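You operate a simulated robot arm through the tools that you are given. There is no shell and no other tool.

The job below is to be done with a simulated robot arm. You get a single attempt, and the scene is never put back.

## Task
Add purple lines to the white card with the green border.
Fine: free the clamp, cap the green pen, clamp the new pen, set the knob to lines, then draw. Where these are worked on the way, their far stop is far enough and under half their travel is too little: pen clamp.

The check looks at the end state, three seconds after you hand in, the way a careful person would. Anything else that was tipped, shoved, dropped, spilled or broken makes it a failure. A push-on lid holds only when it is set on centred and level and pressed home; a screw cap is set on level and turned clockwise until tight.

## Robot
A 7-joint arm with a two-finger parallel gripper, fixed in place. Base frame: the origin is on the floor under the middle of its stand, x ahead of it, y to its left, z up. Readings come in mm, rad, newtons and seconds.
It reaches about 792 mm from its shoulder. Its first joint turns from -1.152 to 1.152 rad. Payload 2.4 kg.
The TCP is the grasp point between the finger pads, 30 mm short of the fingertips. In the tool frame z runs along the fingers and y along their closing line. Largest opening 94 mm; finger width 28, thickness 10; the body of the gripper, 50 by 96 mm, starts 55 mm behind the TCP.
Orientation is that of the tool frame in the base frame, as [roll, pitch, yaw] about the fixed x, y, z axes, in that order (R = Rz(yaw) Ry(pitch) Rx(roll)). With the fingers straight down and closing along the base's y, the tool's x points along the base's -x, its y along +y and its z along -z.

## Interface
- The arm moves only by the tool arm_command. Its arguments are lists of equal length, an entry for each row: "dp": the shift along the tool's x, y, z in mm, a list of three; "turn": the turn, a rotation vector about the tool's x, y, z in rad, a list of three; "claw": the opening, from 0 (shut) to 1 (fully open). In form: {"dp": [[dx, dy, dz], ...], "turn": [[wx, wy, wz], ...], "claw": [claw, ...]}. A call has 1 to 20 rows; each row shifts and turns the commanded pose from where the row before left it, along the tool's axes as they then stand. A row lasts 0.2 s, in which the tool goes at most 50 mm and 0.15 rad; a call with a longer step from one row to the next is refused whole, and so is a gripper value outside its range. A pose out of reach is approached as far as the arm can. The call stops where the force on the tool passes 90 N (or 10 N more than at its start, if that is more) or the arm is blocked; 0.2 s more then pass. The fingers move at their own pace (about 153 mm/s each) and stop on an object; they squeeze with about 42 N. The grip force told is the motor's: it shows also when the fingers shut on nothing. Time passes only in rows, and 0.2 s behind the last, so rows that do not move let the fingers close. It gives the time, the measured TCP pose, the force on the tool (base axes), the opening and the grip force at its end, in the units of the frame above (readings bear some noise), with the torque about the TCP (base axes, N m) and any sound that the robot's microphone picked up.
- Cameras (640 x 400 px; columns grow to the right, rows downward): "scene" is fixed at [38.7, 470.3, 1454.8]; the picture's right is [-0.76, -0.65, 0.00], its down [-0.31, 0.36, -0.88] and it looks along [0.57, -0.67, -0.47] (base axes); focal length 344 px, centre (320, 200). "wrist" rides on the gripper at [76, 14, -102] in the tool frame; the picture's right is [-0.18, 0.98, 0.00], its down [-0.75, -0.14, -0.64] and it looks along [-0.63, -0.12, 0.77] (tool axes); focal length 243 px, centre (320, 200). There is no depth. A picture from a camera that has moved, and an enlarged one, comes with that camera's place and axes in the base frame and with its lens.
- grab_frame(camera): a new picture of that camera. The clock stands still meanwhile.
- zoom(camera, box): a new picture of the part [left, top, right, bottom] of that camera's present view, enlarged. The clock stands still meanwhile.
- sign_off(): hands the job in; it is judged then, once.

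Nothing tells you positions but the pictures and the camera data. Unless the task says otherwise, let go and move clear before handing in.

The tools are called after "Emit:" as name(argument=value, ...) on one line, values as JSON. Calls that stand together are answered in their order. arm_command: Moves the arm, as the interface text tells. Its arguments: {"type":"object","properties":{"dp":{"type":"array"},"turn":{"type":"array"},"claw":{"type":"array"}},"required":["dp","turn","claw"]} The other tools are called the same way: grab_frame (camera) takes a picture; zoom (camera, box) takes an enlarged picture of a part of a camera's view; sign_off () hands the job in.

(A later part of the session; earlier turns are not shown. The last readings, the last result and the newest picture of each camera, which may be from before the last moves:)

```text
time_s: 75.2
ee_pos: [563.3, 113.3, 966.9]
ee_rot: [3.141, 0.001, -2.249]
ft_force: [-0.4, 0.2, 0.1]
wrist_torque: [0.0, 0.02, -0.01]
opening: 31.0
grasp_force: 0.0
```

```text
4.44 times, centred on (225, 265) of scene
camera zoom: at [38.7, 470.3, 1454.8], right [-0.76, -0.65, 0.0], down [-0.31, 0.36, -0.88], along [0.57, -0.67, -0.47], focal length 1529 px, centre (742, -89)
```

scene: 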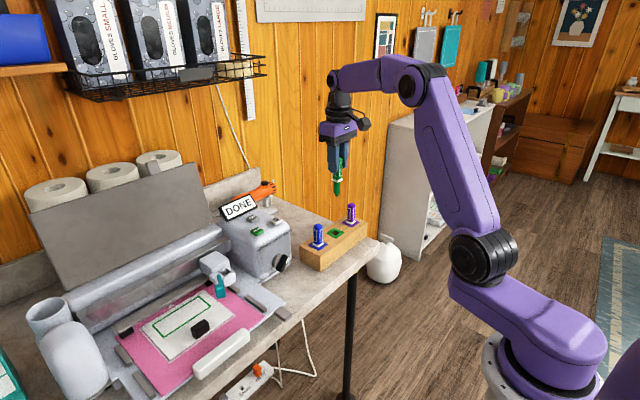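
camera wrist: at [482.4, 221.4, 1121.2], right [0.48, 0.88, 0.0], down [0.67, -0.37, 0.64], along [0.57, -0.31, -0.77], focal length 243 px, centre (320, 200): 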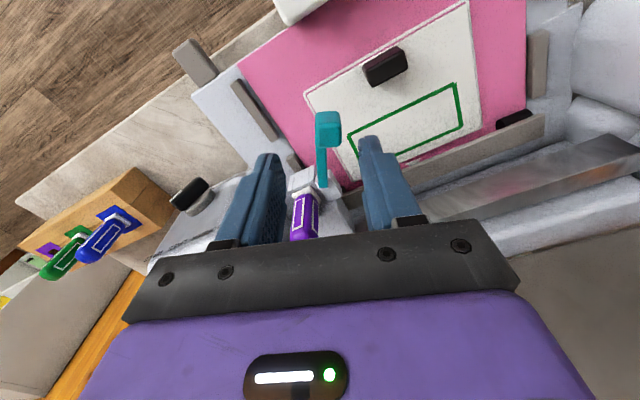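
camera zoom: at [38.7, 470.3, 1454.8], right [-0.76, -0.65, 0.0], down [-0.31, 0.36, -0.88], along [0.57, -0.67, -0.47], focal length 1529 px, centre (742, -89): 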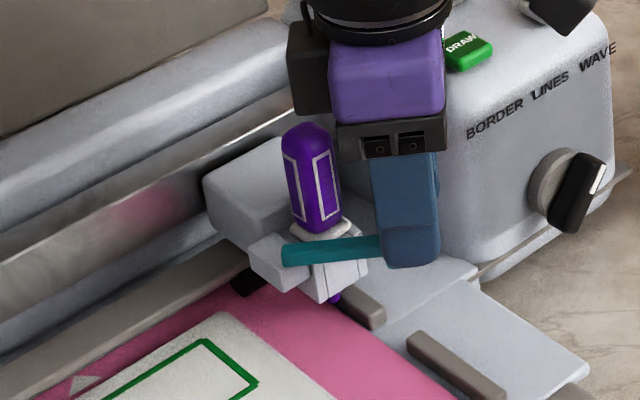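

Emit:
arm_command(dp=[[0.06, -6.97, 0], [0.06, -6.97, 0], [0.06, -6.97, 0], [0, 0, 0]], turn=[[0, 0, -0.12], [0, 0, -0.12], [0, 0, -0.12], [0, 0, 0]], claw=[0.33, 0.33, 0.33, 0.33])

Emit:
zoom(camera="wrist", box=[220, 90, 420, 240])

Emit:
zoom(camera="scene", box=[180, 220, 270, 310])

```text
time_s: 76.2
ee_pos: [579.2, 103.9, 967.3]
ee_rot: [3.141, 0.0, -1.889]
ft_force: [0.3, -0.9, -0.6]
wrist_torque: [0.03, 0.01, -0.01]
opening: 30.8
grasp_force: 0.2
```

```text
2.67 times, centred on (320, 165) of wrist
camera zoom: at [542.6, 34.8, 1070.6], right [-0.88, 0.48, 0.0], down [0.37, 0.67, 0.64], along [0.31, 0.56, -0.77], focal length 647 px, centre (320, 293)
```

zoom: 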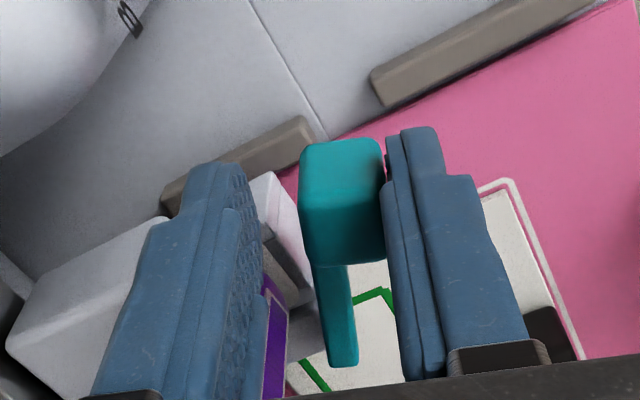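

```text
4.44 times, centred on (225, 265) of scene
camera zoom: at [38.7, 470.3, 1454.8], right [-0.76, -0.65, 0.0], down [-0.31, 0.36, -0.88], along [0.57, -0.67, -0.47], focal length 1529 px, centre (742, -89)
```

zoom: 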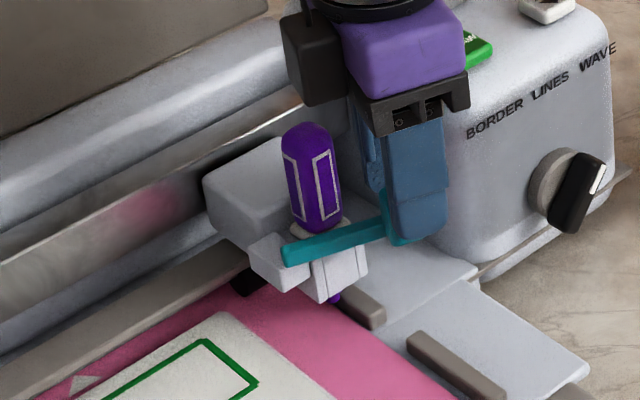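

Emit:
arm_command(dp=[[0.06, -6.97, 0], [0.06, -6.97, 0], [0, 0, 0]], turn=[[0, 0, -0.12], [0, 0, -0.12], [0, 0, 0]], claw=[0.33, 0.33, 0.33])

Emit:
zoom(camera="wrist", box=[220, 90, 420, 240])

Emit:
zoom(camera="scene", box=[190, 210, 280, 300])

```text
time_s: 77.0
ee_pos: [594.4, 99.2, 967.3]
ee_rot: [-3.141, 0.0, -1.649]
ft_force: [0.0, -0.1, -0.5]
wrist_torque: [0.01, 0.0, 0.0]
opening: 30.8
grasp_force: 0.1
```

```text
2.67 times, centred on (320, 165) of wrist
camera zoom: at [574.0, 22.7, 1071.1], right [-0.97, 0.26, 0.0], down [0.2, 0.74, 0.64], along [0.17, 0.62, -0.77], focal length 647 px, centre (320, 293)
```

zoom: 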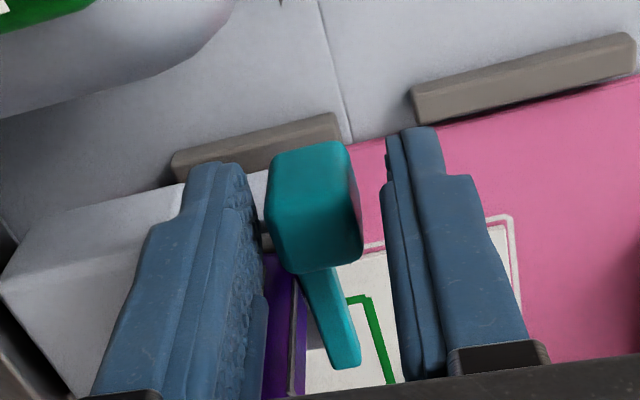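

```text
4.44 times, centred on (235, 255) of scene
camera zoom: at [38.7, 470.3, 1454.8], right [-0.76, -0.65, 0.0], down [-0.31, 0.36, -0.88], along [0.57, -0.67, -0.47], focal length 1529 px, centre (698, -44)
```

zoom: 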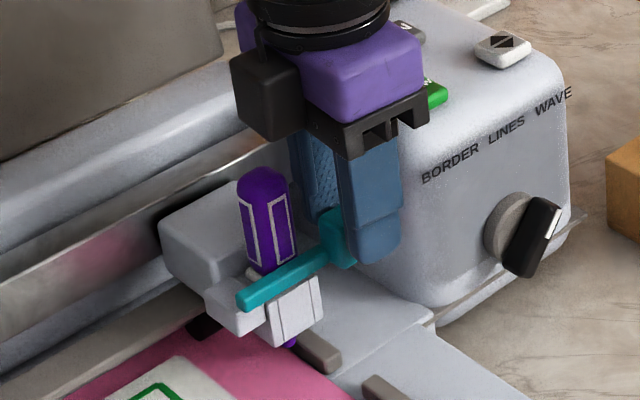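

The lever looks closed now. I'll nudge it gently toward +x to confirm it's against its stop.

Emit:
arm_command(dp=[[2, -2, 0], [0, -2, 0], [0, -1.5, 0], [0, 0, 0]], turn=[[0, 0, -0.078], [0, 0, 0], [0, 0, 0], [0, 0, 0]], claw=[0.33, 0.33, 0.33, 0.33])

Emit:
zoom(camera="wrist", box=[220, 90, 420, 240])

```text
time_s: 78.0
ee_pos: [599.6, 97.4, 967.0]
ee_rot: [3.141, 0.001, -1.572]
ft_force: [0.2, -0.4, 0.2]
wrist_torque: [0.02, -0.02, -0.01]
opening: 31.0
grasp_force: 0.0
```

```text
2.67 times, centred on (320, 165) of wrist
camera zoom: at [585.0, 20.0, 1071.0], right [-0.98, 0.19, 0.0], down [0.14, 0.75, 0.64], along [0.12, 0.63, -0.77], focal length 647 px, centre (320, 293)
```

zoom: 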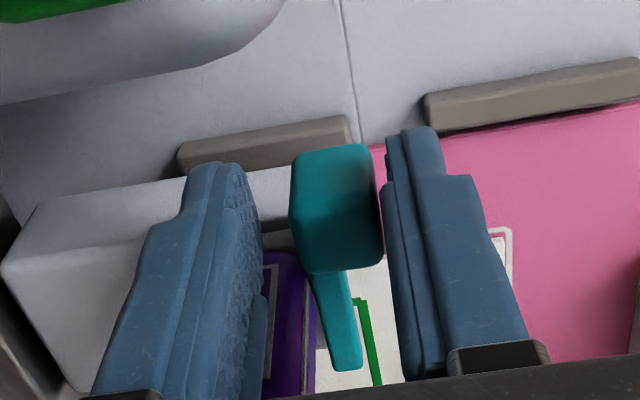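

Emit:
arm_command(dp=[[0, -1.5, 0], [0, -1.5, 0], [0, 0, 0]], turn=[[0, 0, 0], [0, 0, 0], [0, 0, 0]], claw=[0.33, 0.33, 0.33])

Emit:
arm_command(dp=[[0, -1, 0], [0, -1, 0], [0, 0, 0]], turn=[[0, 0, 0], [0, 0, 0], [0, 0, 0]], claw=[0.33, 0.33, 0.33])

Emit:
zoom(camera="wrist", box=[220, 90, 420, 240])

Emit:
zoom(camera="scene", box=[190, 210, 280, 300])

```text
time_s: 78.8
ee_pos: [602.3, 97.9, 966.8]
ee_rot: [-3.141, 0.001, -1.573]
ft_force: [0.2, 0.0, 0.5]
wrist_torque: [0.02, 0.01, 0.0]
opening: 30.9
grasp_force: 0.0
```

```text
time_s: 79.6
ee_pos: [604.4, 97.3, 966.9]
ee_rot: [3.141, 0.0, -1.572]
ft_force: [-5.0, 0.9, -0.9]
wrist_torque: [-0.01, 0.07, 0.02]
opening: 33.3
grasp_force: 2.8
```

```text
2.67 times, centred on (320, 165) of wrist
camera zoom: at [589.4, 20.0, 1070.5], right [-0.98, 0.19, 0.0], down [0.14, 0.75, 0.64], along [0.12, 0.63, -0.77], focal length 647 px, centre (320, 293)
```

zoom: 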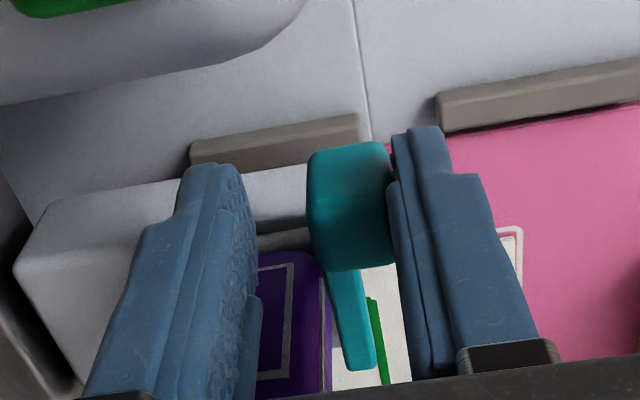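

```text
4.44 times, centred on (235, 255) of scene
camera zoom: at [38.6, 470.3, 1454.8], right [-0.76, -0.65, 0.0], down [-0.31, 0.36, -0.88], along [0.57, -0.67, -0.47], focal length 1529 px, centre (698, -44)
```

zoom: 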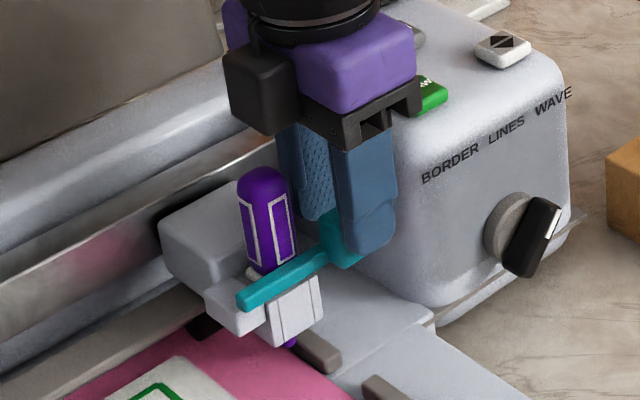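

The lever is at its closed stop (finger forced open by −5 N). Backing off and rising clear.

Emit:
arm_command(dp=[[0, 4, 0], [0, 0, -20], [0, 0, -30], [0, 0, -40], [0, 0, -20], [0, 0, 0]], turn=[[0, 0, 0], [0, 0, 0], [0, 0, 0], [0, 0, 0], [0, 0, 0], [0, 0, 0]], claw=[0.36, 0.36, 0.36, 0.36, 0.36, 0.36])

Emit:
zoom(camera="scene", box=[200, 240, 250, 290])

Emit:
grab_frame(camera="wrist")

Emit:
zoom(camera="scene", box=[220, 190, 310, 280])

```text
time_s: 81.0
ee_pos: [600.5, 96.4, 1076.9]
ee_rot: [-3.141, 0.0, -1.573]
ft_force: [0.3, 0.8, 0.5]
wrist_torque: [0.01, 0.01, 0.01]
opening: 33.9
grasp_force: 0.1
```

```text
8.00 times, centred on (225, 265) of scene
camera zoom: at [38.7, 470.3, 1454.8], right [-0.76, -0.65, 0.0], down [-0.31, 0.36, -0.88], along [0.57, -0.67, -0.47], focal length 2752 px, centre (1080, -320)
```

zoom: 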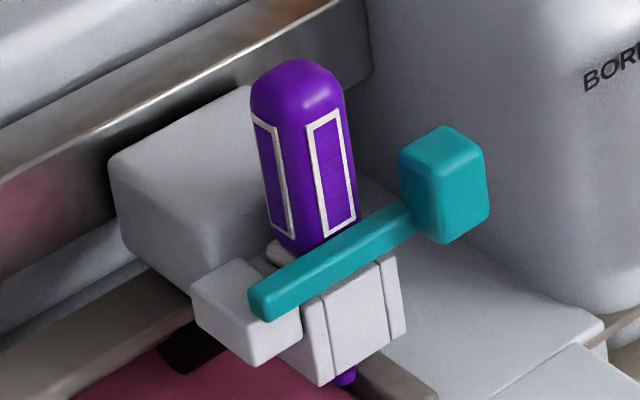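

```text
taken
camera wrist: at [585.5, 19.3, 1180.6], right [-0.98, 0.19, 0.0], down [0.14, 0.75, 0.64], along [0.12, 0.63, -0.77], focal length 243 px, centre (320, 200)
```

wrist: 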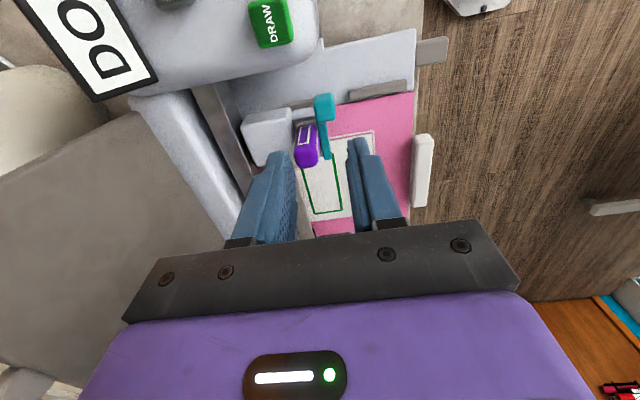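

```text
4.44 times, centred on (265, 235) of scene
camera zoom: at [38.7, 470.3, 1454.8], right [-0.76, -0.65, 0.0], down [-0.31, 0.36, -0.88], along [0.57, -0.67, -0.47], focal length 1529 px, centre (564, 44)
```

zoom: 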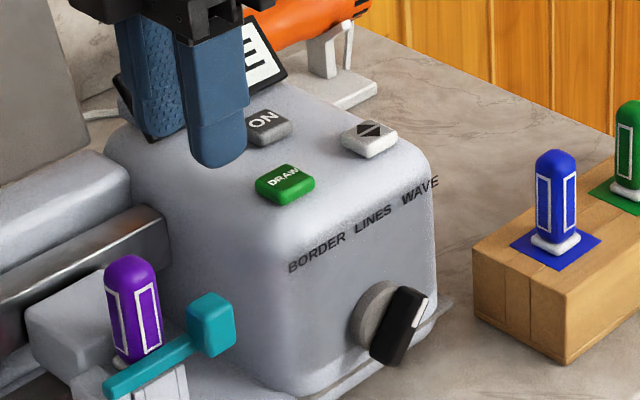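

The clamp is closed around the purple pen. Next the knob: it points toward WAVE and must point to LINES. I'll move in front of the control box and look at the knob closely.

Emit:
arm_command(dp=[[26.5, 20, 0], [26.5, 20, 0], [26.5, 20, 0], [26.5, 20, 0], [0, 0, 0], [0, 0, 0], [0, 0, 0], [0, 0, 0], [0, 0, 0], [0, 0, 0], [0, 0, 0], [0, 0, 0], [0, 0, 0], [0, 0, 0], [0, 0, 0], [0, 0, 30], [0, 0, 37], [0, 0, 0]], turn=[[0, 0, 0], [0, 0, 0], [0, 0, 0], [0, 0, 0], [0, 0, 0.1428], [0, 0, 0.1428], [0, 0, 0.1428], [0, 0, 0.1428], [0, 0, 0.1428], [0, 0, 0.1428], [0, 0, 0.1428], [0, 0, 0.1428], [0, 0, 0.1428], [0, 0, 0.1428], [0, 0, 0.1428], [0, 0, 0], [0, 0, 0], [0, 0, 0]], claw=[0.6, 0.6, 0.6, 0.6, 0.6, 0.6, 0.6, 0.6, 0.6, 0.6, 0.6, 0.6, 0.6, 0.6, 0.6, 0.6, 0.6, 0.6])

Emit:
grab_frame(camera="wrist")

Emit:
zoom(camera="wrist", box=[250, 90, 400, 210])

Emit:
zoom(camera="scene", box=[250, 215, 310, 275])

```text
time_s: 84.8
ee_pos: [520.7, -9.5, 1009.0]
ee_rot: [-3.141, 0.001, 3.14]
ft_force: [1.1, -0.2, 0.0]
wrist_torque: [-0.04, 0.02, 0.0]
opening: 56.6
grasp_force: 0.1
```

```text
taken
camera wrist: at [443.0, 3.4, 1113.2], right [0.19, 0.98, 0.0], down [0.75, -0.14, 0.64], along [0.63, -0.12, -0.77], focal length 243 px, centre (320, 200)
```

wrist: 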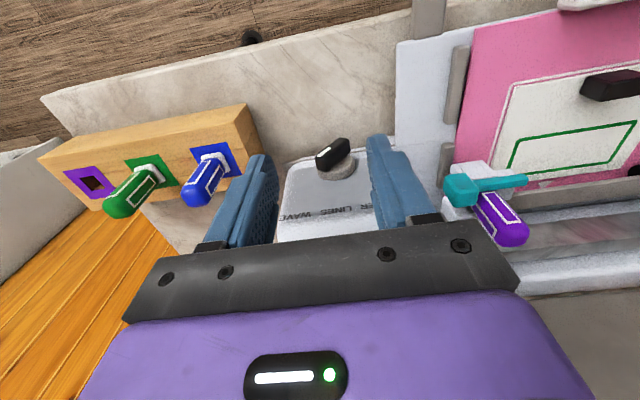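

```text
3.33 times, centred on (325, 150) of wrist
camera zoom: at [443.0, 3.4, 1113.2], right [0.19, 0.98, 0.0], down [0.75, -0.14, 0.64], along [0.63, -0.12, -0.77], focal length 809 px, centre (303, 367)
```

zoom: 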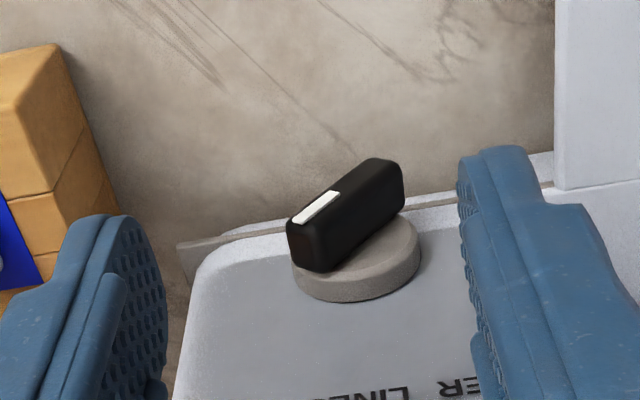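

```text
6.67 times, centred on (280, 245) of scene
camera zoom: at [38.7, 470.3, 1454.8], right [-0.76, -0.65, 0.0], down [-0.31, 0.36, -0.88], along [0.57, -0.67, -0.47], focal length 2294 px, centre (587, -100)
```

zoom: 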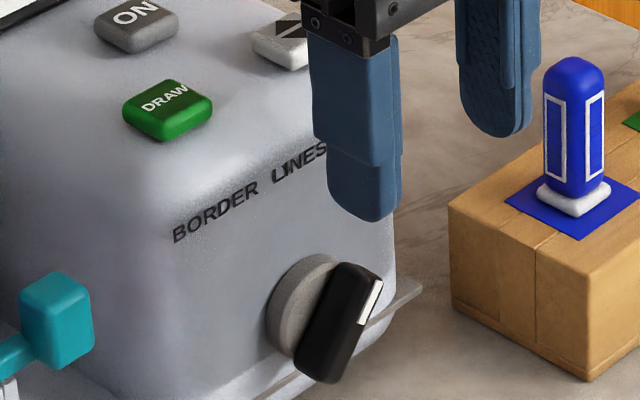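

The knob's bar centre is about (571,-6.5,888), pointing ~55° toward WAVE; LINES is straight above it. My plan: straddle the bar from above with open fingers and squeeze along y, which aligns it upright. Moving in front of the panel and looking again.

Emit:
arm_command(dp=[[-20, 1, 0], [-18, 1, 0], [0, 0, 20], [0, 0, 15], [0, 0, 0]], turn=[[0, 0, 0], [0, 0, 0], [0, 0, 0], [0, 0, 0], [0, 0, 0]], claw=[0.68, 0.68, 0.68, 0.68, 0.68])

Emit:
grab_frame(camera="wrist")

Emit:
zoom(camera="wrist", box=[240, 60, 400, 180])

Emit:
zoom(camera="scene", box=[240, 190, 330, 280])

```text
time_s: 86.0
ee_pos: [557.6, -5.6, 974.5]
ee_rot: [-3.141, 0.001, 3.14]
ft_force: [-0.5, -0.1, -0.7]
wrist_torque: [0.0, 0.0, 0.0]
opening: 63.9
grasp_force: 0.0
```

```text
taken
camera wrist: at [480.7, 7.3, 1077.7], right [0.19, 0.98, 0.0], down [0.75, -0.14, 0.64], along [0.63, -0.12, -0.77], focal length 243 px, centre (320, 200)
```

wrist: 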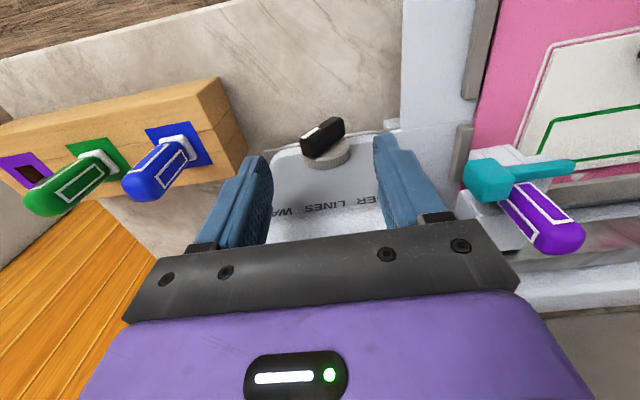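

```text
3.33 times, centred on (320, 120) of wrist
camera zoom: at [480.7, 7.3, 1077.7], right [0.19, 0.98, 0.0], down [0.75, -0.14, 0.64], along [0.63, -0.12, -0.77], focal length 809 px, centre (320, 467)
```

zoom: 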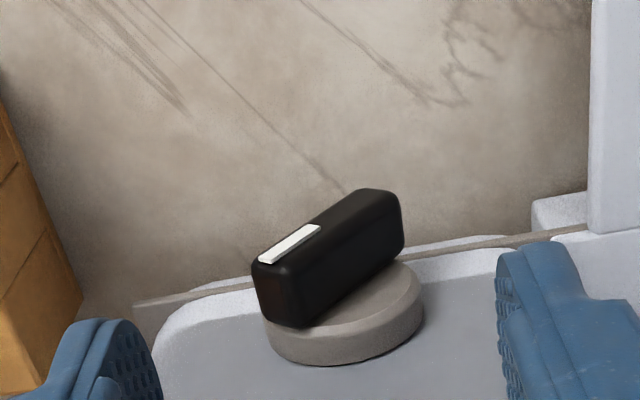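

```text
4.44 times, centred on (285, 235) of scene
camera zoom: at [38.7, 470.3, 1454.8], right [-0.76, -0.65, 0.0], down [-0.31, 0.36, -0.88], along [0.57, -0.67, -0.47], focal length 1529 px, centre (476, 44)
```

zoom: 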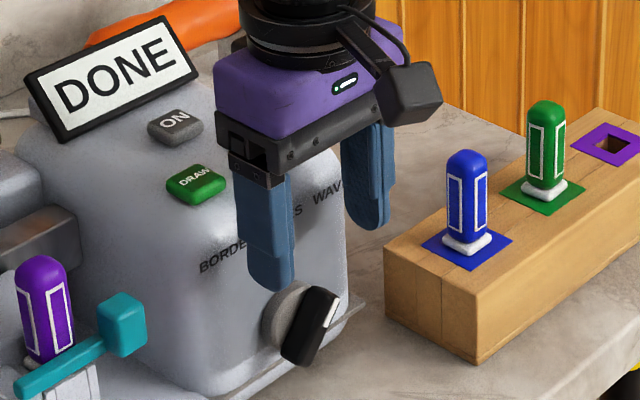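

Fingers are centred on the knob in y within ~1 mm and lie in front of the disc. Lowering them around the bar's upper end.

Emit:
arm_command(dp=[[0, 1, 15], [0, 0, 15], [0, 0, 10], [0, 0, 0]], turn=[[0, 0, 0], [0, 0, 0], [0, 0, 0], [0, 0, 0]], claw=[0.68, 0.68, 0.68, 0.68])

Emit:
zoom(camera="wrist", box=[220, 30, 420, 200])

Emit:
zoom(camera="scene", box=[240, 210, 320, 290])

```text
time_s: 87.0
ee_pos: [558.3, -4.9, 933.0]
ee_rot: [3.141, 0.001, 3.14]
ft_force: [-0.6, -0.2, -0.3]
wrist_torque: [0.02, -0.01, 0.01]
opening: 64.1
grasp_force: 0.1
```

```text
2.35 times, centred on (320, 115) of wrist
camera zoom: at [481.4, 7.1, 1037.4], right [0.19, 0.98, 0.0], down [0.75, -0.14, 0.64], along [0.63, -0.12, -0.77], focal length 571 px, centre (320, 400)
```

zoom: 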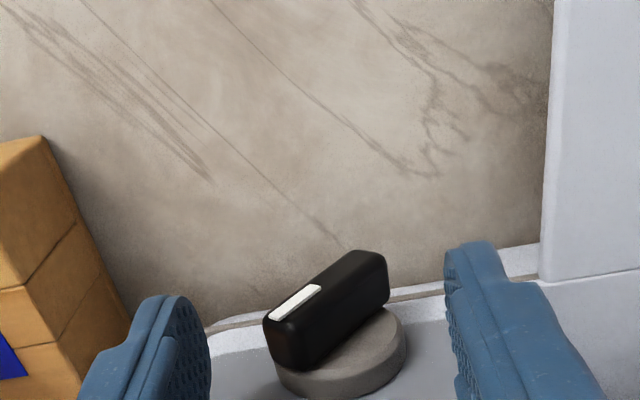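

```text
5.00 times, centred on (280, 250) of scene
camera zoom: at [38.7, 470.3, 1454.8], right [-0.76, -0.65, 0.0], down [-0.31, 0.36, -0.88], along [0.57, -0.67, -0.47], focal length 1720 px, centre (520, -50)
```

zoom: 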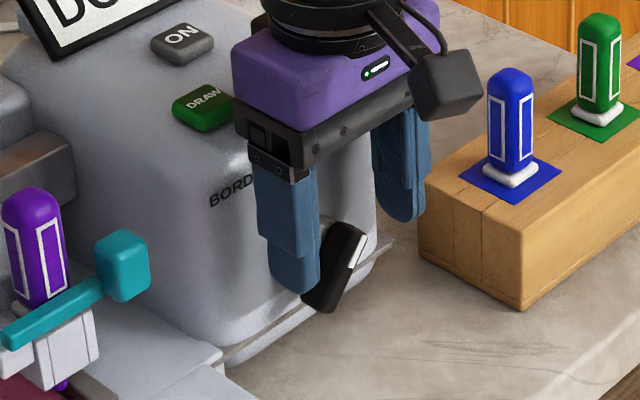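

Shifting +1.6 mm in y to centre on the knob axis and lowering 10 mm more.

Emit:
arm_command(dp=[[0, 1.6, 5], [0, 0, 5], [0, 0, 0]], turn=[[0, 0, 0], [0, 0, 0], [0, 0, 0]], claw=[0.68, 0.68, 0.68])

Emit:
zoom(camera="wrist", box=[220, 60, 420, 210])

Emit:
zoom(camera="scene", box=[240, 210, 320, 290])

```text
time_s: 87.8
ee_pos: [558.7, -4.2, 924.4]
ee_rot: [-3.14, 0.002, 3.139]
ft_force: [0.0, 0.0, 0.6]
wrist_torque: [-0.01, -0.01, -0.02]
opening: 64.0
grasp_force: 0.1
```

```text
2.67 times, centred on (320, 135) of wrist
camera zoom: at [481.7, 8.9, 1027.7], right [0.19, 0.98, 0.0], down [0.75, -0.14, 0.64], along [0.63, -0.12, -0.77], focal length 647 px, centre (320, 373)
```

zoom: 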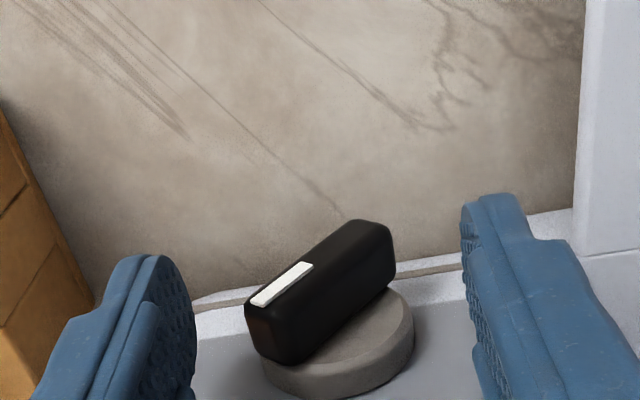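

```text
5.00 times, centred on (280, 250) of scene
camera zoom: at [38.7, 470.3, 1454.8], right [-0.76, -0.65, 0.0], down [-0.31, 0.36, -0.88], along [0.57, -0.67, -0.47], focal length 1720 px, centre (520, -50)
```

zoom: 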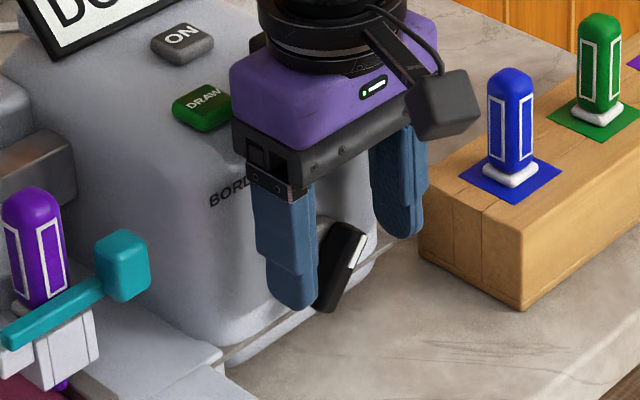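

Now closing gradually to swing the pointer upright.

Emit:
arm_command(dp=[[0, 0, 0], [0, 0, 0], [0, 0, 0], [0, 0, 0]], turn=[[0, 0, 0], [0, 0, 0], [0, 0, 0], [0, 0, 0]], claw=[0.5, 0.42, 0.36, 0.36])

Emit:
zoom(camera="wrist", box=[220, 60, 420, 210])

```text
time_s: 88.8
ee_pos: [557.9, -4.8, 924.4]
ee_rot: [-3.141, 0.001, 3.139]
ft_force: [-1.8, -9.4, 4.9]
wrist_torque: [-0.33, 0.02, -0.06]
opening: 39.4
grasp_force: 5.1
```

```text
2.67 times, centred on (320, 135) of wrist
camera zoom: at [481.7, 7.7, 1027.9], right [0.19, 0.98, 0.0], down [0.75, -0.14, 0.64], along [0.63, -0.12, -0.77], focal length 647 px, centre (320, 373)
```

zoom: 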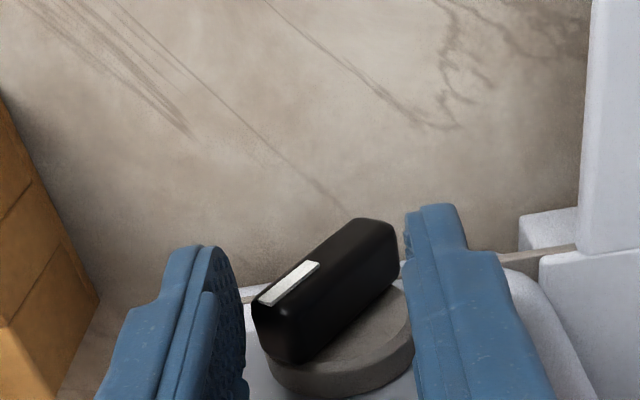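

The finger has met the pointer and feels some resistance. Closing further step by step.

Emit:
arm_command(dp=[[0, 0, 0], [0, 0, 0], [0, 0, 0]], turn=[[0, 0, 0], [0, 0, 0], [0, 0, 0]], claw=[0.32, 0.28, 0.28])

Emit:
zoom(camera="wrist", box=[220, 60, 420, 210])

Emit:
zoom(camera="scene", box=[240, 210, 320, 290])

```text
time_s: 89.6
ee_pos: [557.8, -2.3, 923.6]
ee_rot: [-3.141, 0.0, 3.14]
ft_force: [0.2, -0.7, -0.1]
wrist_torque: [0.01, 0.0, 0.02]
opening: 26.5
grasp_force: 0.1
```

```text
2.67 times, centred on (320, 135) of wrist
camera zoom: at [481.6, 9.3, 1027.6], right [0.19, 0.98, 0.0], down [0.75, -0.14, 0.64], along [0.63, -0.12, -0.77], focal length 647 px, centre (320, 373)
```

zoom: 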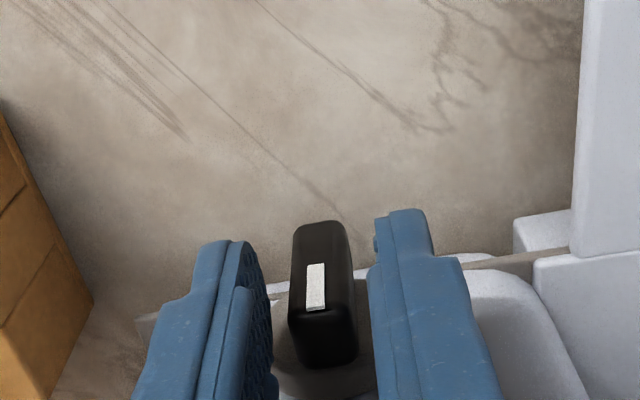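

```text
5.00 times, centred on (280, 250) of scene
camera zoom: at [38.7, 470.3, 1454.8], right [-0.76, -0.65, 0.0], down [-0.31, 0.36, -0.88], along [0.57, -0.67, -0.47], focal length 1720 px, centre (520, -50)
```

zoom: 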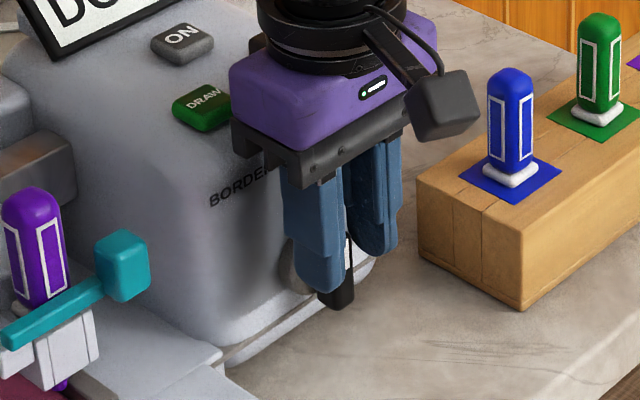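

The knob snapped upright to its LINES detent with no remaining force. Opening and rising clear.

Emit:
arm_command(dp=[[0, 0, 0], [0, 0, 0], [0, 0, -15], [0, 0, -30], [0, 0, -30], [0, 0, 0]], turn=[[0, 0, 0], [0, 0, 0], [0, 0, 0], [0, 0, 0], [0, 0, 0], [0, 0, 0]], claw=[0.5, 0.6, 0.6, 0.6, 0.6, 0.6])

Emit:
zoom(camera="wrist", box=[230, 80, 410, 240])

Emit:
zoom(camera="scene", box=[230, 190, 320, 290])

Emit:
grab_frame(camera="wrist")

```text
time_s: 91.0
ee_pos: [558.6, -3.3, 1000.9]
ee_rot: [-3.14, 0.0, -3.141]
ft_force: [0.4, 1.1, 0.8]
wrist_torque: [0.01, 0.01, -0.01]
opening: 56.5
grasp_force: 0.0
```

```text
2.50 times, centred on (320, 160) of wrist
camera zoom: at [482.0, 8.9, 1104.4], right [0.19, 0.98, 0.0], down [0.75, -0.14, 0.64], along [0.63, -0.12, -0.77], focal length 606 px, centre (320, 300)
```

zoom: 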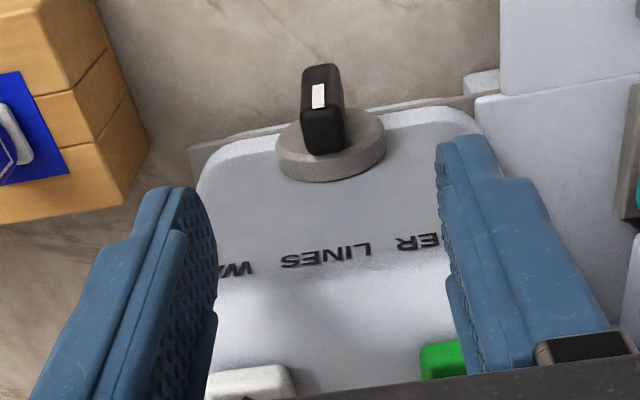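

```text
4.00 times, centred on (275, 240) of scene
camera zoom: at [38.7, 470.3, 1454.8], right [-0.76, -0.65, 0.0], down [-0.31, 0.36, -0.88], along [0.57, -0.67, -0.47], focal length 1376 px, centre (500, 40)
```

zoom: 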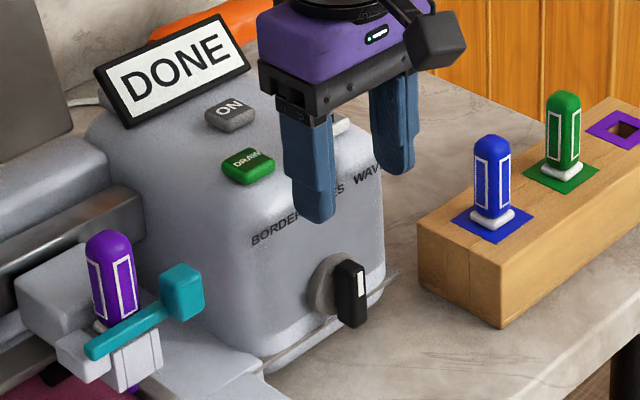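

```text
taken
camera wrist: at [482.0, 8.9, 1104.4], right [0.19, 0.98, 0.0], down [0.75, -0.14, 0.64], along [0.63, -0.12, -0.77], focal length 243 px, centre (320, 200)
```

wrist: 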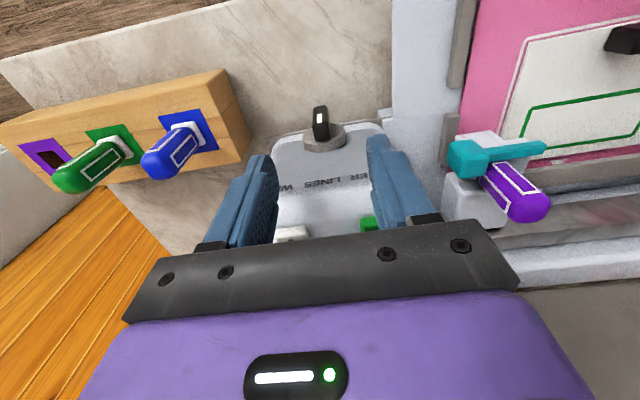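

The pointer now aims at LINES. Next, press the green DRAW button at about (617.5,25,988). I'll close the fingers and move above it.

Emit:
arm_command(dp=[[0, 0, -30], [0, 0, -30], [-20, 9.4, 0], [-20, 9.4, 0], [-19, 9.5, 0], [0, 0, 0]], turn=[[0, 0, 0], [0, 0, 0], [0, 0, 0], [0, 0, 0], [0, 0, 0], [0, 0, 0]], claw=[0.6, 0.4, 0.2, 0.05, 0.0, 0.0])

Emit:
grab_frame(camera="wrist")

Emit:
zoom(camera="scene", box=[210, 180, 310, 280])

```text
time_s: 92.4
ee_pos: [617.3, 23.2, 1059.8]
ee_rot: [-3.14, -0.001, 3.139]
ft_force: [0.0, -0.2, -0.1]
wrist_torque: [0.01, 0.02, -0.01]
opening: 0.0
grasp_force: 33.2
```

```text
taken
camera wrist: at [540.9, 37.6, 1163.6], right [0.19, 0.98, 0.0], down [0.75, -0.14, 0.64], along [0.63, -0.12, -0.77], focal length 243 px, centre (320, 200)
```

wrist: 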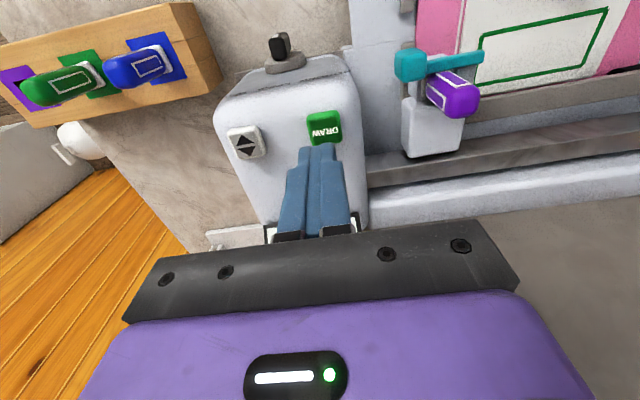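

```text
4.00 times, centred on (260, 230) of scene
camera zoom: at [38.7, 470.3, 1454.8], right [-0.76, -0.65, 0.0], down [-0.31, 0.36, -0.88], along [0.57, -0.67, -0.47], focal length 1376 px, centre (560, 80)
```

zoom: 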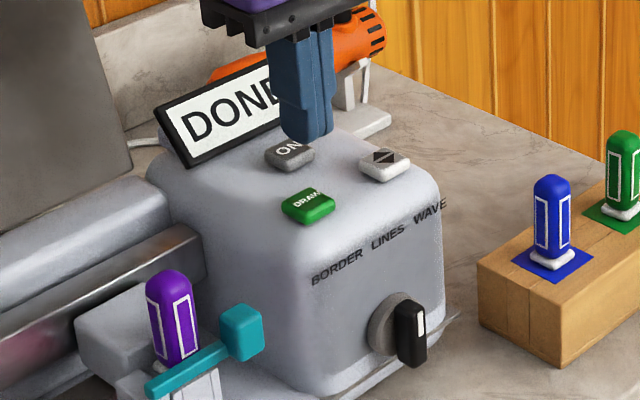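

Emit:
arm_command(dp=[[1, 2.5, 10], [0, 0, 12], [0, 0, 8], [0, 0, 0]], turn=[[0, 0, 0], [0, 0, 0], [0, 0, 0], [0, 0, 0]], claw=[0, 0, 0, 0])

Emit:
zoom(camera="wrist", box=[250, 80, 390, 190])

Emit:
zoom(camera="scene", box=[235, 195, 295, 255])

```text
time_s: 93.4
ee_pos: [616.9, 25.4, 1029.4]
ee_rot: [-3.14, 0.001, 3.14]
ft_force: [-0.1, 0.1, 0.5]
wrist_torque: [-0.03, -0.01, -0.04]
opening: 0.0
grasp_force: 32.9
```

```text
3.64 times, centred on (320, 135) of wrist
camera zoom: at [540.3, 39.5, 1132.8], right [0.19, 0.98, 0.0], down [0.75, -0.14, 0.64], along [0.63, -0.12, -0.77], focal length 882 px, centre (320, 436)
```

zoom: 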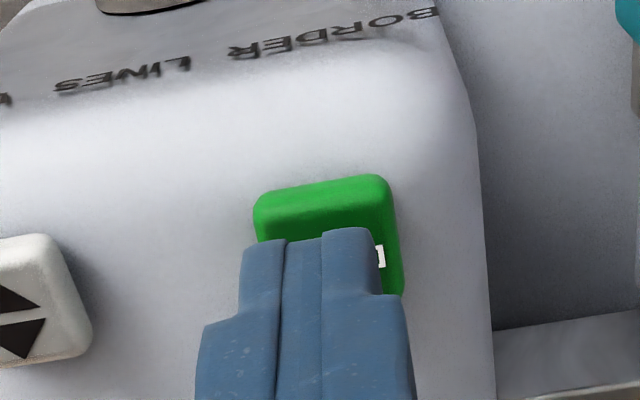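

```text
6.67 times, centred on (265, 225) of scene
camera zoom: at [38.7, 470.3, 1454.8], right [-0.76, -0.65, 0.0], down [-0.31, 0.36, -0.88], along [0.57, -0.67, -0.47], focal length 2294 px, centre (687, 33)
```

zoom: 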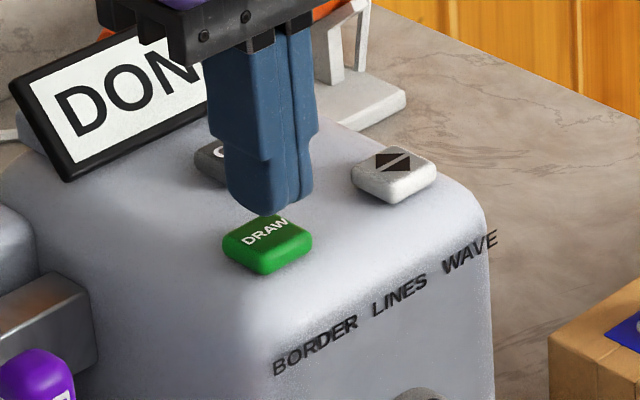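

Tip is right over the DRAW button. Pressing down gently.

Emit:
arm_command(dp=[[0.5, 1, 3], [0, 0, 3], [0, 0, 2], [0, 0, 0]], turn=[[0, 0, 0], [0, 0, 0], [0, 0, 0], [0, 0, 0]], claw=[0, 0, 0, 0])

Emit:
zoom(camera="scene", box=[235, 195, 295, 255])

```text
time_s: 94.4
ee_pos: [615.0, 27.9, 1021.3]
ee_rot: [-3.14, 0.0, 3.139]
ft_force: [0.1, -1.0, -0.5]
wrist_torque: [-0.02, 0.0, -0.01]
opening: 0.0
grasp_force: 32.6
```

```text
6.67 times, centred on (265, 225) of scene
camera zoom: at [38.7, 470.3, 1454.8], right [-0.76, -0.65, 0.0], down [-0.31, 0.36, -0.88], along [0.57, -0.67, -0.47], focal length 2294 px, centre (687, 33)
```

zoom: 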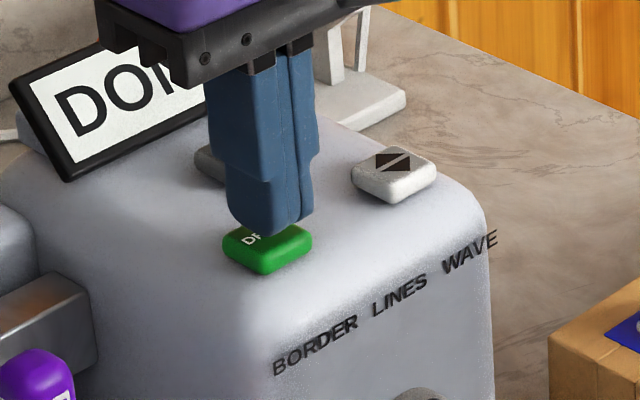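

Emit:
arm_command(dp=[[0, 0, 2], [0, 0, 2], [0, 0, 0]], turn=[[0, 0, 0], [0, 0, 0], [0, 0, 0]], claw=[0, 0, 0])

Emit:
zoom(camera="scene", box=[235, 195, 295, 255])

```text
time_s: 95.2
ee_pos: [616.0, 27.1, 1017.3]
ee_rot: [3.141, 0.002, 3.139]
ft_force: [-0.4, 0.2, -0.3]
wrist_torque: [0.02, 0.0, 0.0]
opening: 0.0
grasp_force: 32.8
```

```text
6.67 times, centred on (265, 225) of scene
camera zoom: at [38.7, 470.3, 1454.8], right [-0.76, -0.65, 0.0], down [-0.31, 0.36, -0.88], along [0.57, -0.67, -0.47], focal length 2294 px, centre (687, 33)
```

zoom: 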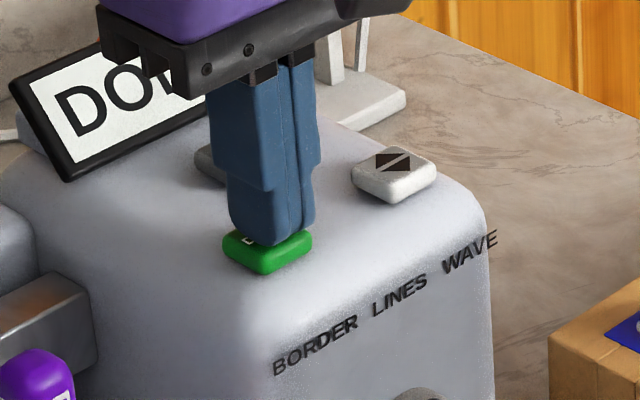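

Emit:
arm_command(dp=[[0, 0, 1.5], [0, 0, 1.5], [0, 0, 0]], turn=[[0, 0, 0], [0, 0, 0], [0, 0, 0]], claw=[0, 0, 0])

Emit:
zoom(camera="scene", box=[235, 195, 295, 255])

```text
time_s: 96.0
ee_pos: [614.4, 27.0, 1014.9]
ee_rot: [3.14, 0.0, 3.139]
ft_force: [0.1, 0.9, 1.3]
wrist_torque: [-0.01, -0.03, 0.01]
opening: 0.2
grasp_force: 33.5
```

```text
6.67 times, centred on (265, 225) of scene
camera zoom: at [38.7, 470.3, 1454.8], right [-0.76, -0.65, 0.0], down [-0.31, 0.36, -0.88], along [0.57, -0.67, -0.47], focal length 2294 px, centre (687, 33)
```

zoom: 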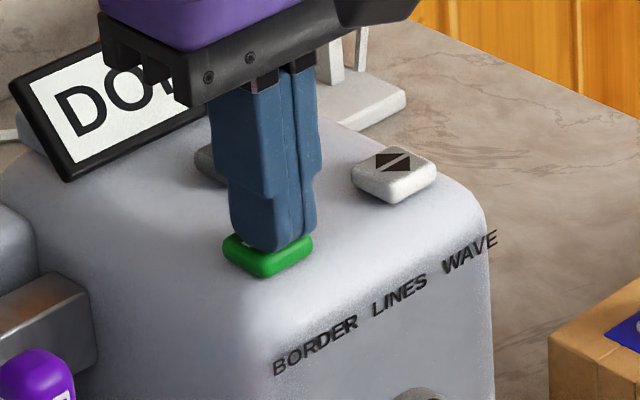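

Emit:
arm_command(dp=[[0, 0, 1.5], [0, 0, 1], [0, 0, 0]], turn=[[0, 0, 0], [0, 0, 0], [0, 0, 0]], claw=[0, 0, 0])

Emit:
grab_frame(camera="scene")

```text
time_s: 96.8
ee_pos: [613.7, 28.0, 1012.0]
ee_rot: [3.14, -0.001, 3.137]
ft_force: [0.5, -0.5, 2.0]
wrist_torque: [0.0, 0.01, 0.01]
opening: 0.2
grasp_force: 33.1
heard: click
```

```text
taken
```

scene: 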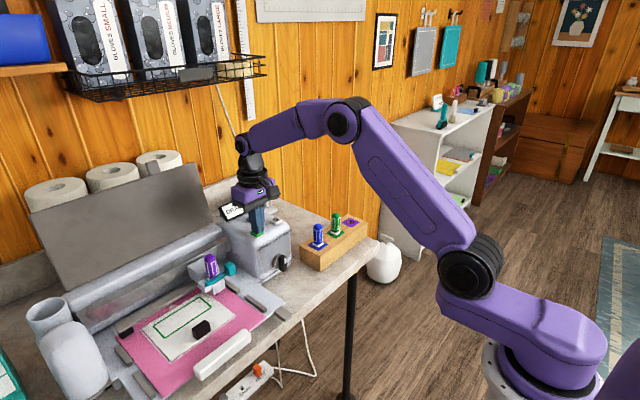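

A click was heard and the carriage seems to be moving. Lifting off and watching.

Emit:
arm_command(dp=[[0, 0, -5], [0, 0, -20], [0, 0, -30], [0, 0, 0], [0, 0, 0]], turn=[[0, 0, 0], [0, 0, 0], [0, 0, 0], [0, 0, 0], [0, 0, 0]], claw=[0, 0, 0, 0, 0])

Emit:
zoom(camera="scene", box=[90, 180, 310, 360])

```text
time_s: 98.0
ee_pos: [615.8, 29.0, 1068.8]
ee_rot: [-3.141, 0.0, 3.142]
ft_force: [0.2, 0.1, -0.2]
wrist_torque: [0.0, 0.01, 0.01]
opening: 0.2
grasp_force: 33.1
```

```text
2.22 times, centred on (200, 270) of scene
camera zoom: at [38.7, 470.3, 1454.8], right [-0.76, -0.65, 0.0], down [-0.31, 0.36, -0.88], along [0.57, -0.67, -0.47], focal length 764 px, centre (587, 44)
```

zoom: 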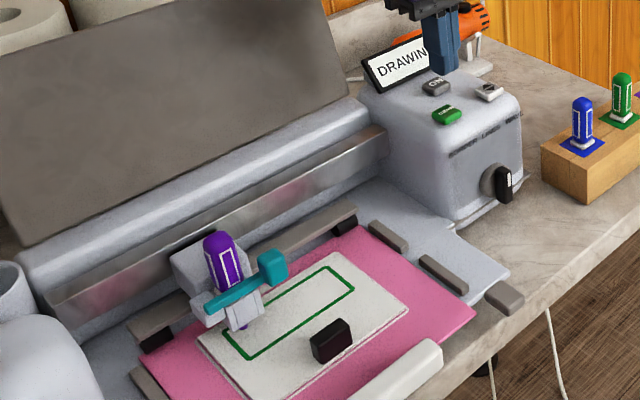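

The display shows DRAWING and the carriage is moving. Holding still and waiting.

Emit:
arm_command(dp=[[0, 0, 0], [0, 0, 0], [0, 0, 0], [0, 0, 0], [0, 0, 0], [0, 0, 0], [0, 0, 0], [0, 0, 0], [0, 0, 0], [0, 0, 0]], turn=[[0, 0, 0], [0, 0, 0], [0, 0, 0], [0, 0, 0], [0, 0, 0], [0, 0, 0], [0, 0, 0], [0, 0, 0], [0, 0, 0], [0, 0, 0]], claw=[0, 0, 0, 0, 0, 0, 0, 0, 0, 0])

Emit:
zoom(camera="scene", box=[90, 180, 310, 360])

```text
time_s: 100.2
ee_pos: [615.1, 27.7, 1067.7]
ee_rot: [3.14, 0.0, 3.14]
ft_force: [0.6, -0.6, 0.7]
wrist_torque: [0.01, 0.0, 0.03]
opening: 0.1
grasp_force: 32.8
```

```text
2.22 times, centred on (200, 270) of scene
camera zoom: at [38.7, 470.3, 1454.8], right [-0.76, -0.65, 0.0], down [-0.31, 0.36, -0.88], along [0.57, -0.67, -0.47], focal length 764 px, centre (587, 44)
```

zoom: 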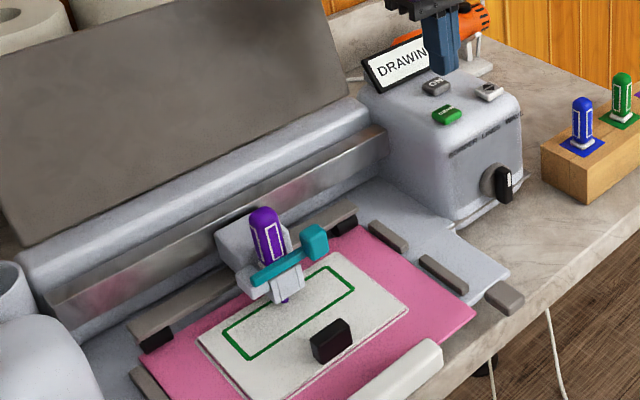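

Emit:
arm_command(dp=[[0, 0, 0], [0, 0, 0], [0, 0, 0], [0, 0, 0], [0, 0, 0], [0, 0, 0], [0, 0, 0], [0, 0, 0], [0, 0, 0], [0, 0, 0], [0, 0, 0], [0, 0, 0], [0, 0, 0], [0, 0, 0], [0, 0, 0]], turn=[[0, 0, 0], [0, 0, 0], [0, 0, 0], [0, 0, 0], [0, 0, 0], [0, 0, 0], [0, 0, 0], [0, 0, 0], [0, 0, 0], [0, 0, 0], [0, 0, 0], [0, 0, 0], [0, 0, 0], [0, 0, 0], [0, 0, 0]], claw=[0, 0, 0, 0, 0, 0, 0, 0, 0, 0, 0, 0, 0, 0, 0])

Emit:
zoom(camera="scene", box=[90, 180, 310, 360])

Emit:
zoom(camera="scene", box=[140, 250, 250, 360])

```text
time_s: 103.4
ee_pos: [615.5, 29.4, 1067.9]
ee_rot: [-3.141, 0.001, 3.14]
ft_force: [-0.5, 0.8, 0.5]
wrist_torque: [-0.04, 0.01, 0.01]
opening: 0.1
grasp_force: 33.1
```

```text
2.22 times, centred on (200, 270) of scene
camera zoom: at [38.7, 470.3, 1454.8], right [-0.76, -0.65, 0.0], down [-0.31, 0.36, -0.88], along [0.57, -0.67, -0.47], focal length 764 px, centre (587, 44)
```

zoom: 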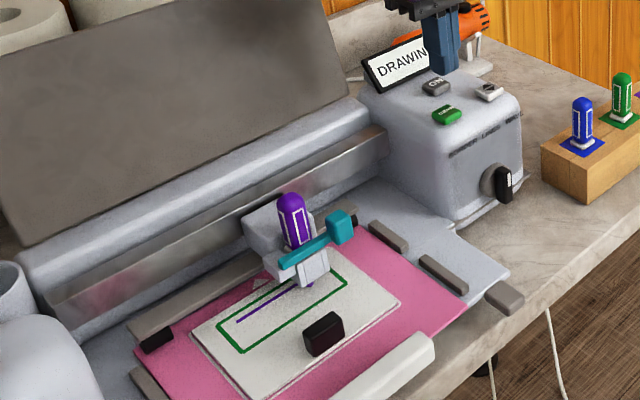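

```text
3.64 times, centred on (195, 305) of scene
camera zoom: at [38.7, 470.3, 1454.8], right [-0.76, -0.65, 0.0], down [-0.31, 0.36, -0.88], along [0.57, -0.67, -0.47], focal length 1251 px, centre (774, -182)
```

zoom: 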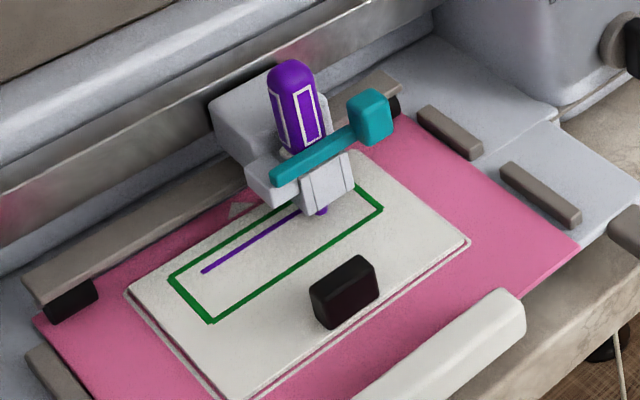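

Purple lines are being drawn inside the green border, and the mat is advancing. Continuing to wait.

Emit:
arm_command(dp=[[0, 0, 0], [0, 0, 0], [0, 0, 0], [0, 0, 0], [0, 0, 0], [0, 0, 0], [0, 0, 0], [0, 0, 0], [0, 0, 0], [0, 0, 0], [0, 0, 0], [0, 0, 0], [0, 0, 0], [0, 0, 0], [0, 0, 0], [0, 0, 0], [0, 0, 0], [0, 0, 0], [0, 0, 0], [0, 0, 0]], turn=[[0, 0, 0], [0, 0, 0], [0, 0, 0], [0, 0, 0], [0, 0, 0], [0, 0, 0], [0, 0, 0], [0, 0, 0], [0, 0, 0], [0, 0, 0], [0, 0, 0], [0, 0, 0], [0, 0, 0], [0, 0, 0], [0, 0, 0], [0, 0, 0], [0, 0, 0], [0, 0, 0], [0, 0, 0], [0, 0, 0]], claw=[0, 0, 0, 0, 0, 0, 0, 0, 0, 0, 0, 0, 0, 0, 0, 0, 0, 0, 0, 0])

Emit:
zoom(camera="scene", box=[90, 180, 310, 360])

```text
time_s: 107.6
ee_pos: [614.5, 28.4, 1068.7]
ee_rot: [-3.141, -0.002, 3.14]
ft_force: [0.0, 0.1, -0.5]
wrist_torque: [-0.02, 0.01, 0.02]
opening: 0.0
grasp_force: 33.8
```

```text
2.22 times, centred on (200, 270) of scene
camera zoom: at [38.7, 470.3, 1454.8], right [-0.76, -0.65, 0.0], down [-0.31, 0.36, -0.88], along [0.57, -0.67, -0.47], focal length 764 px, centre (587, 44)
```

zoom: 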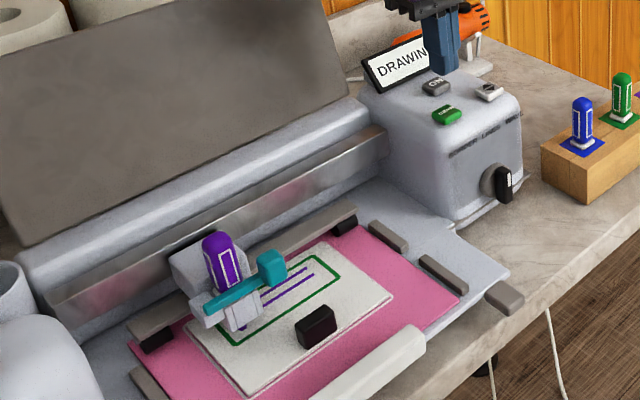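

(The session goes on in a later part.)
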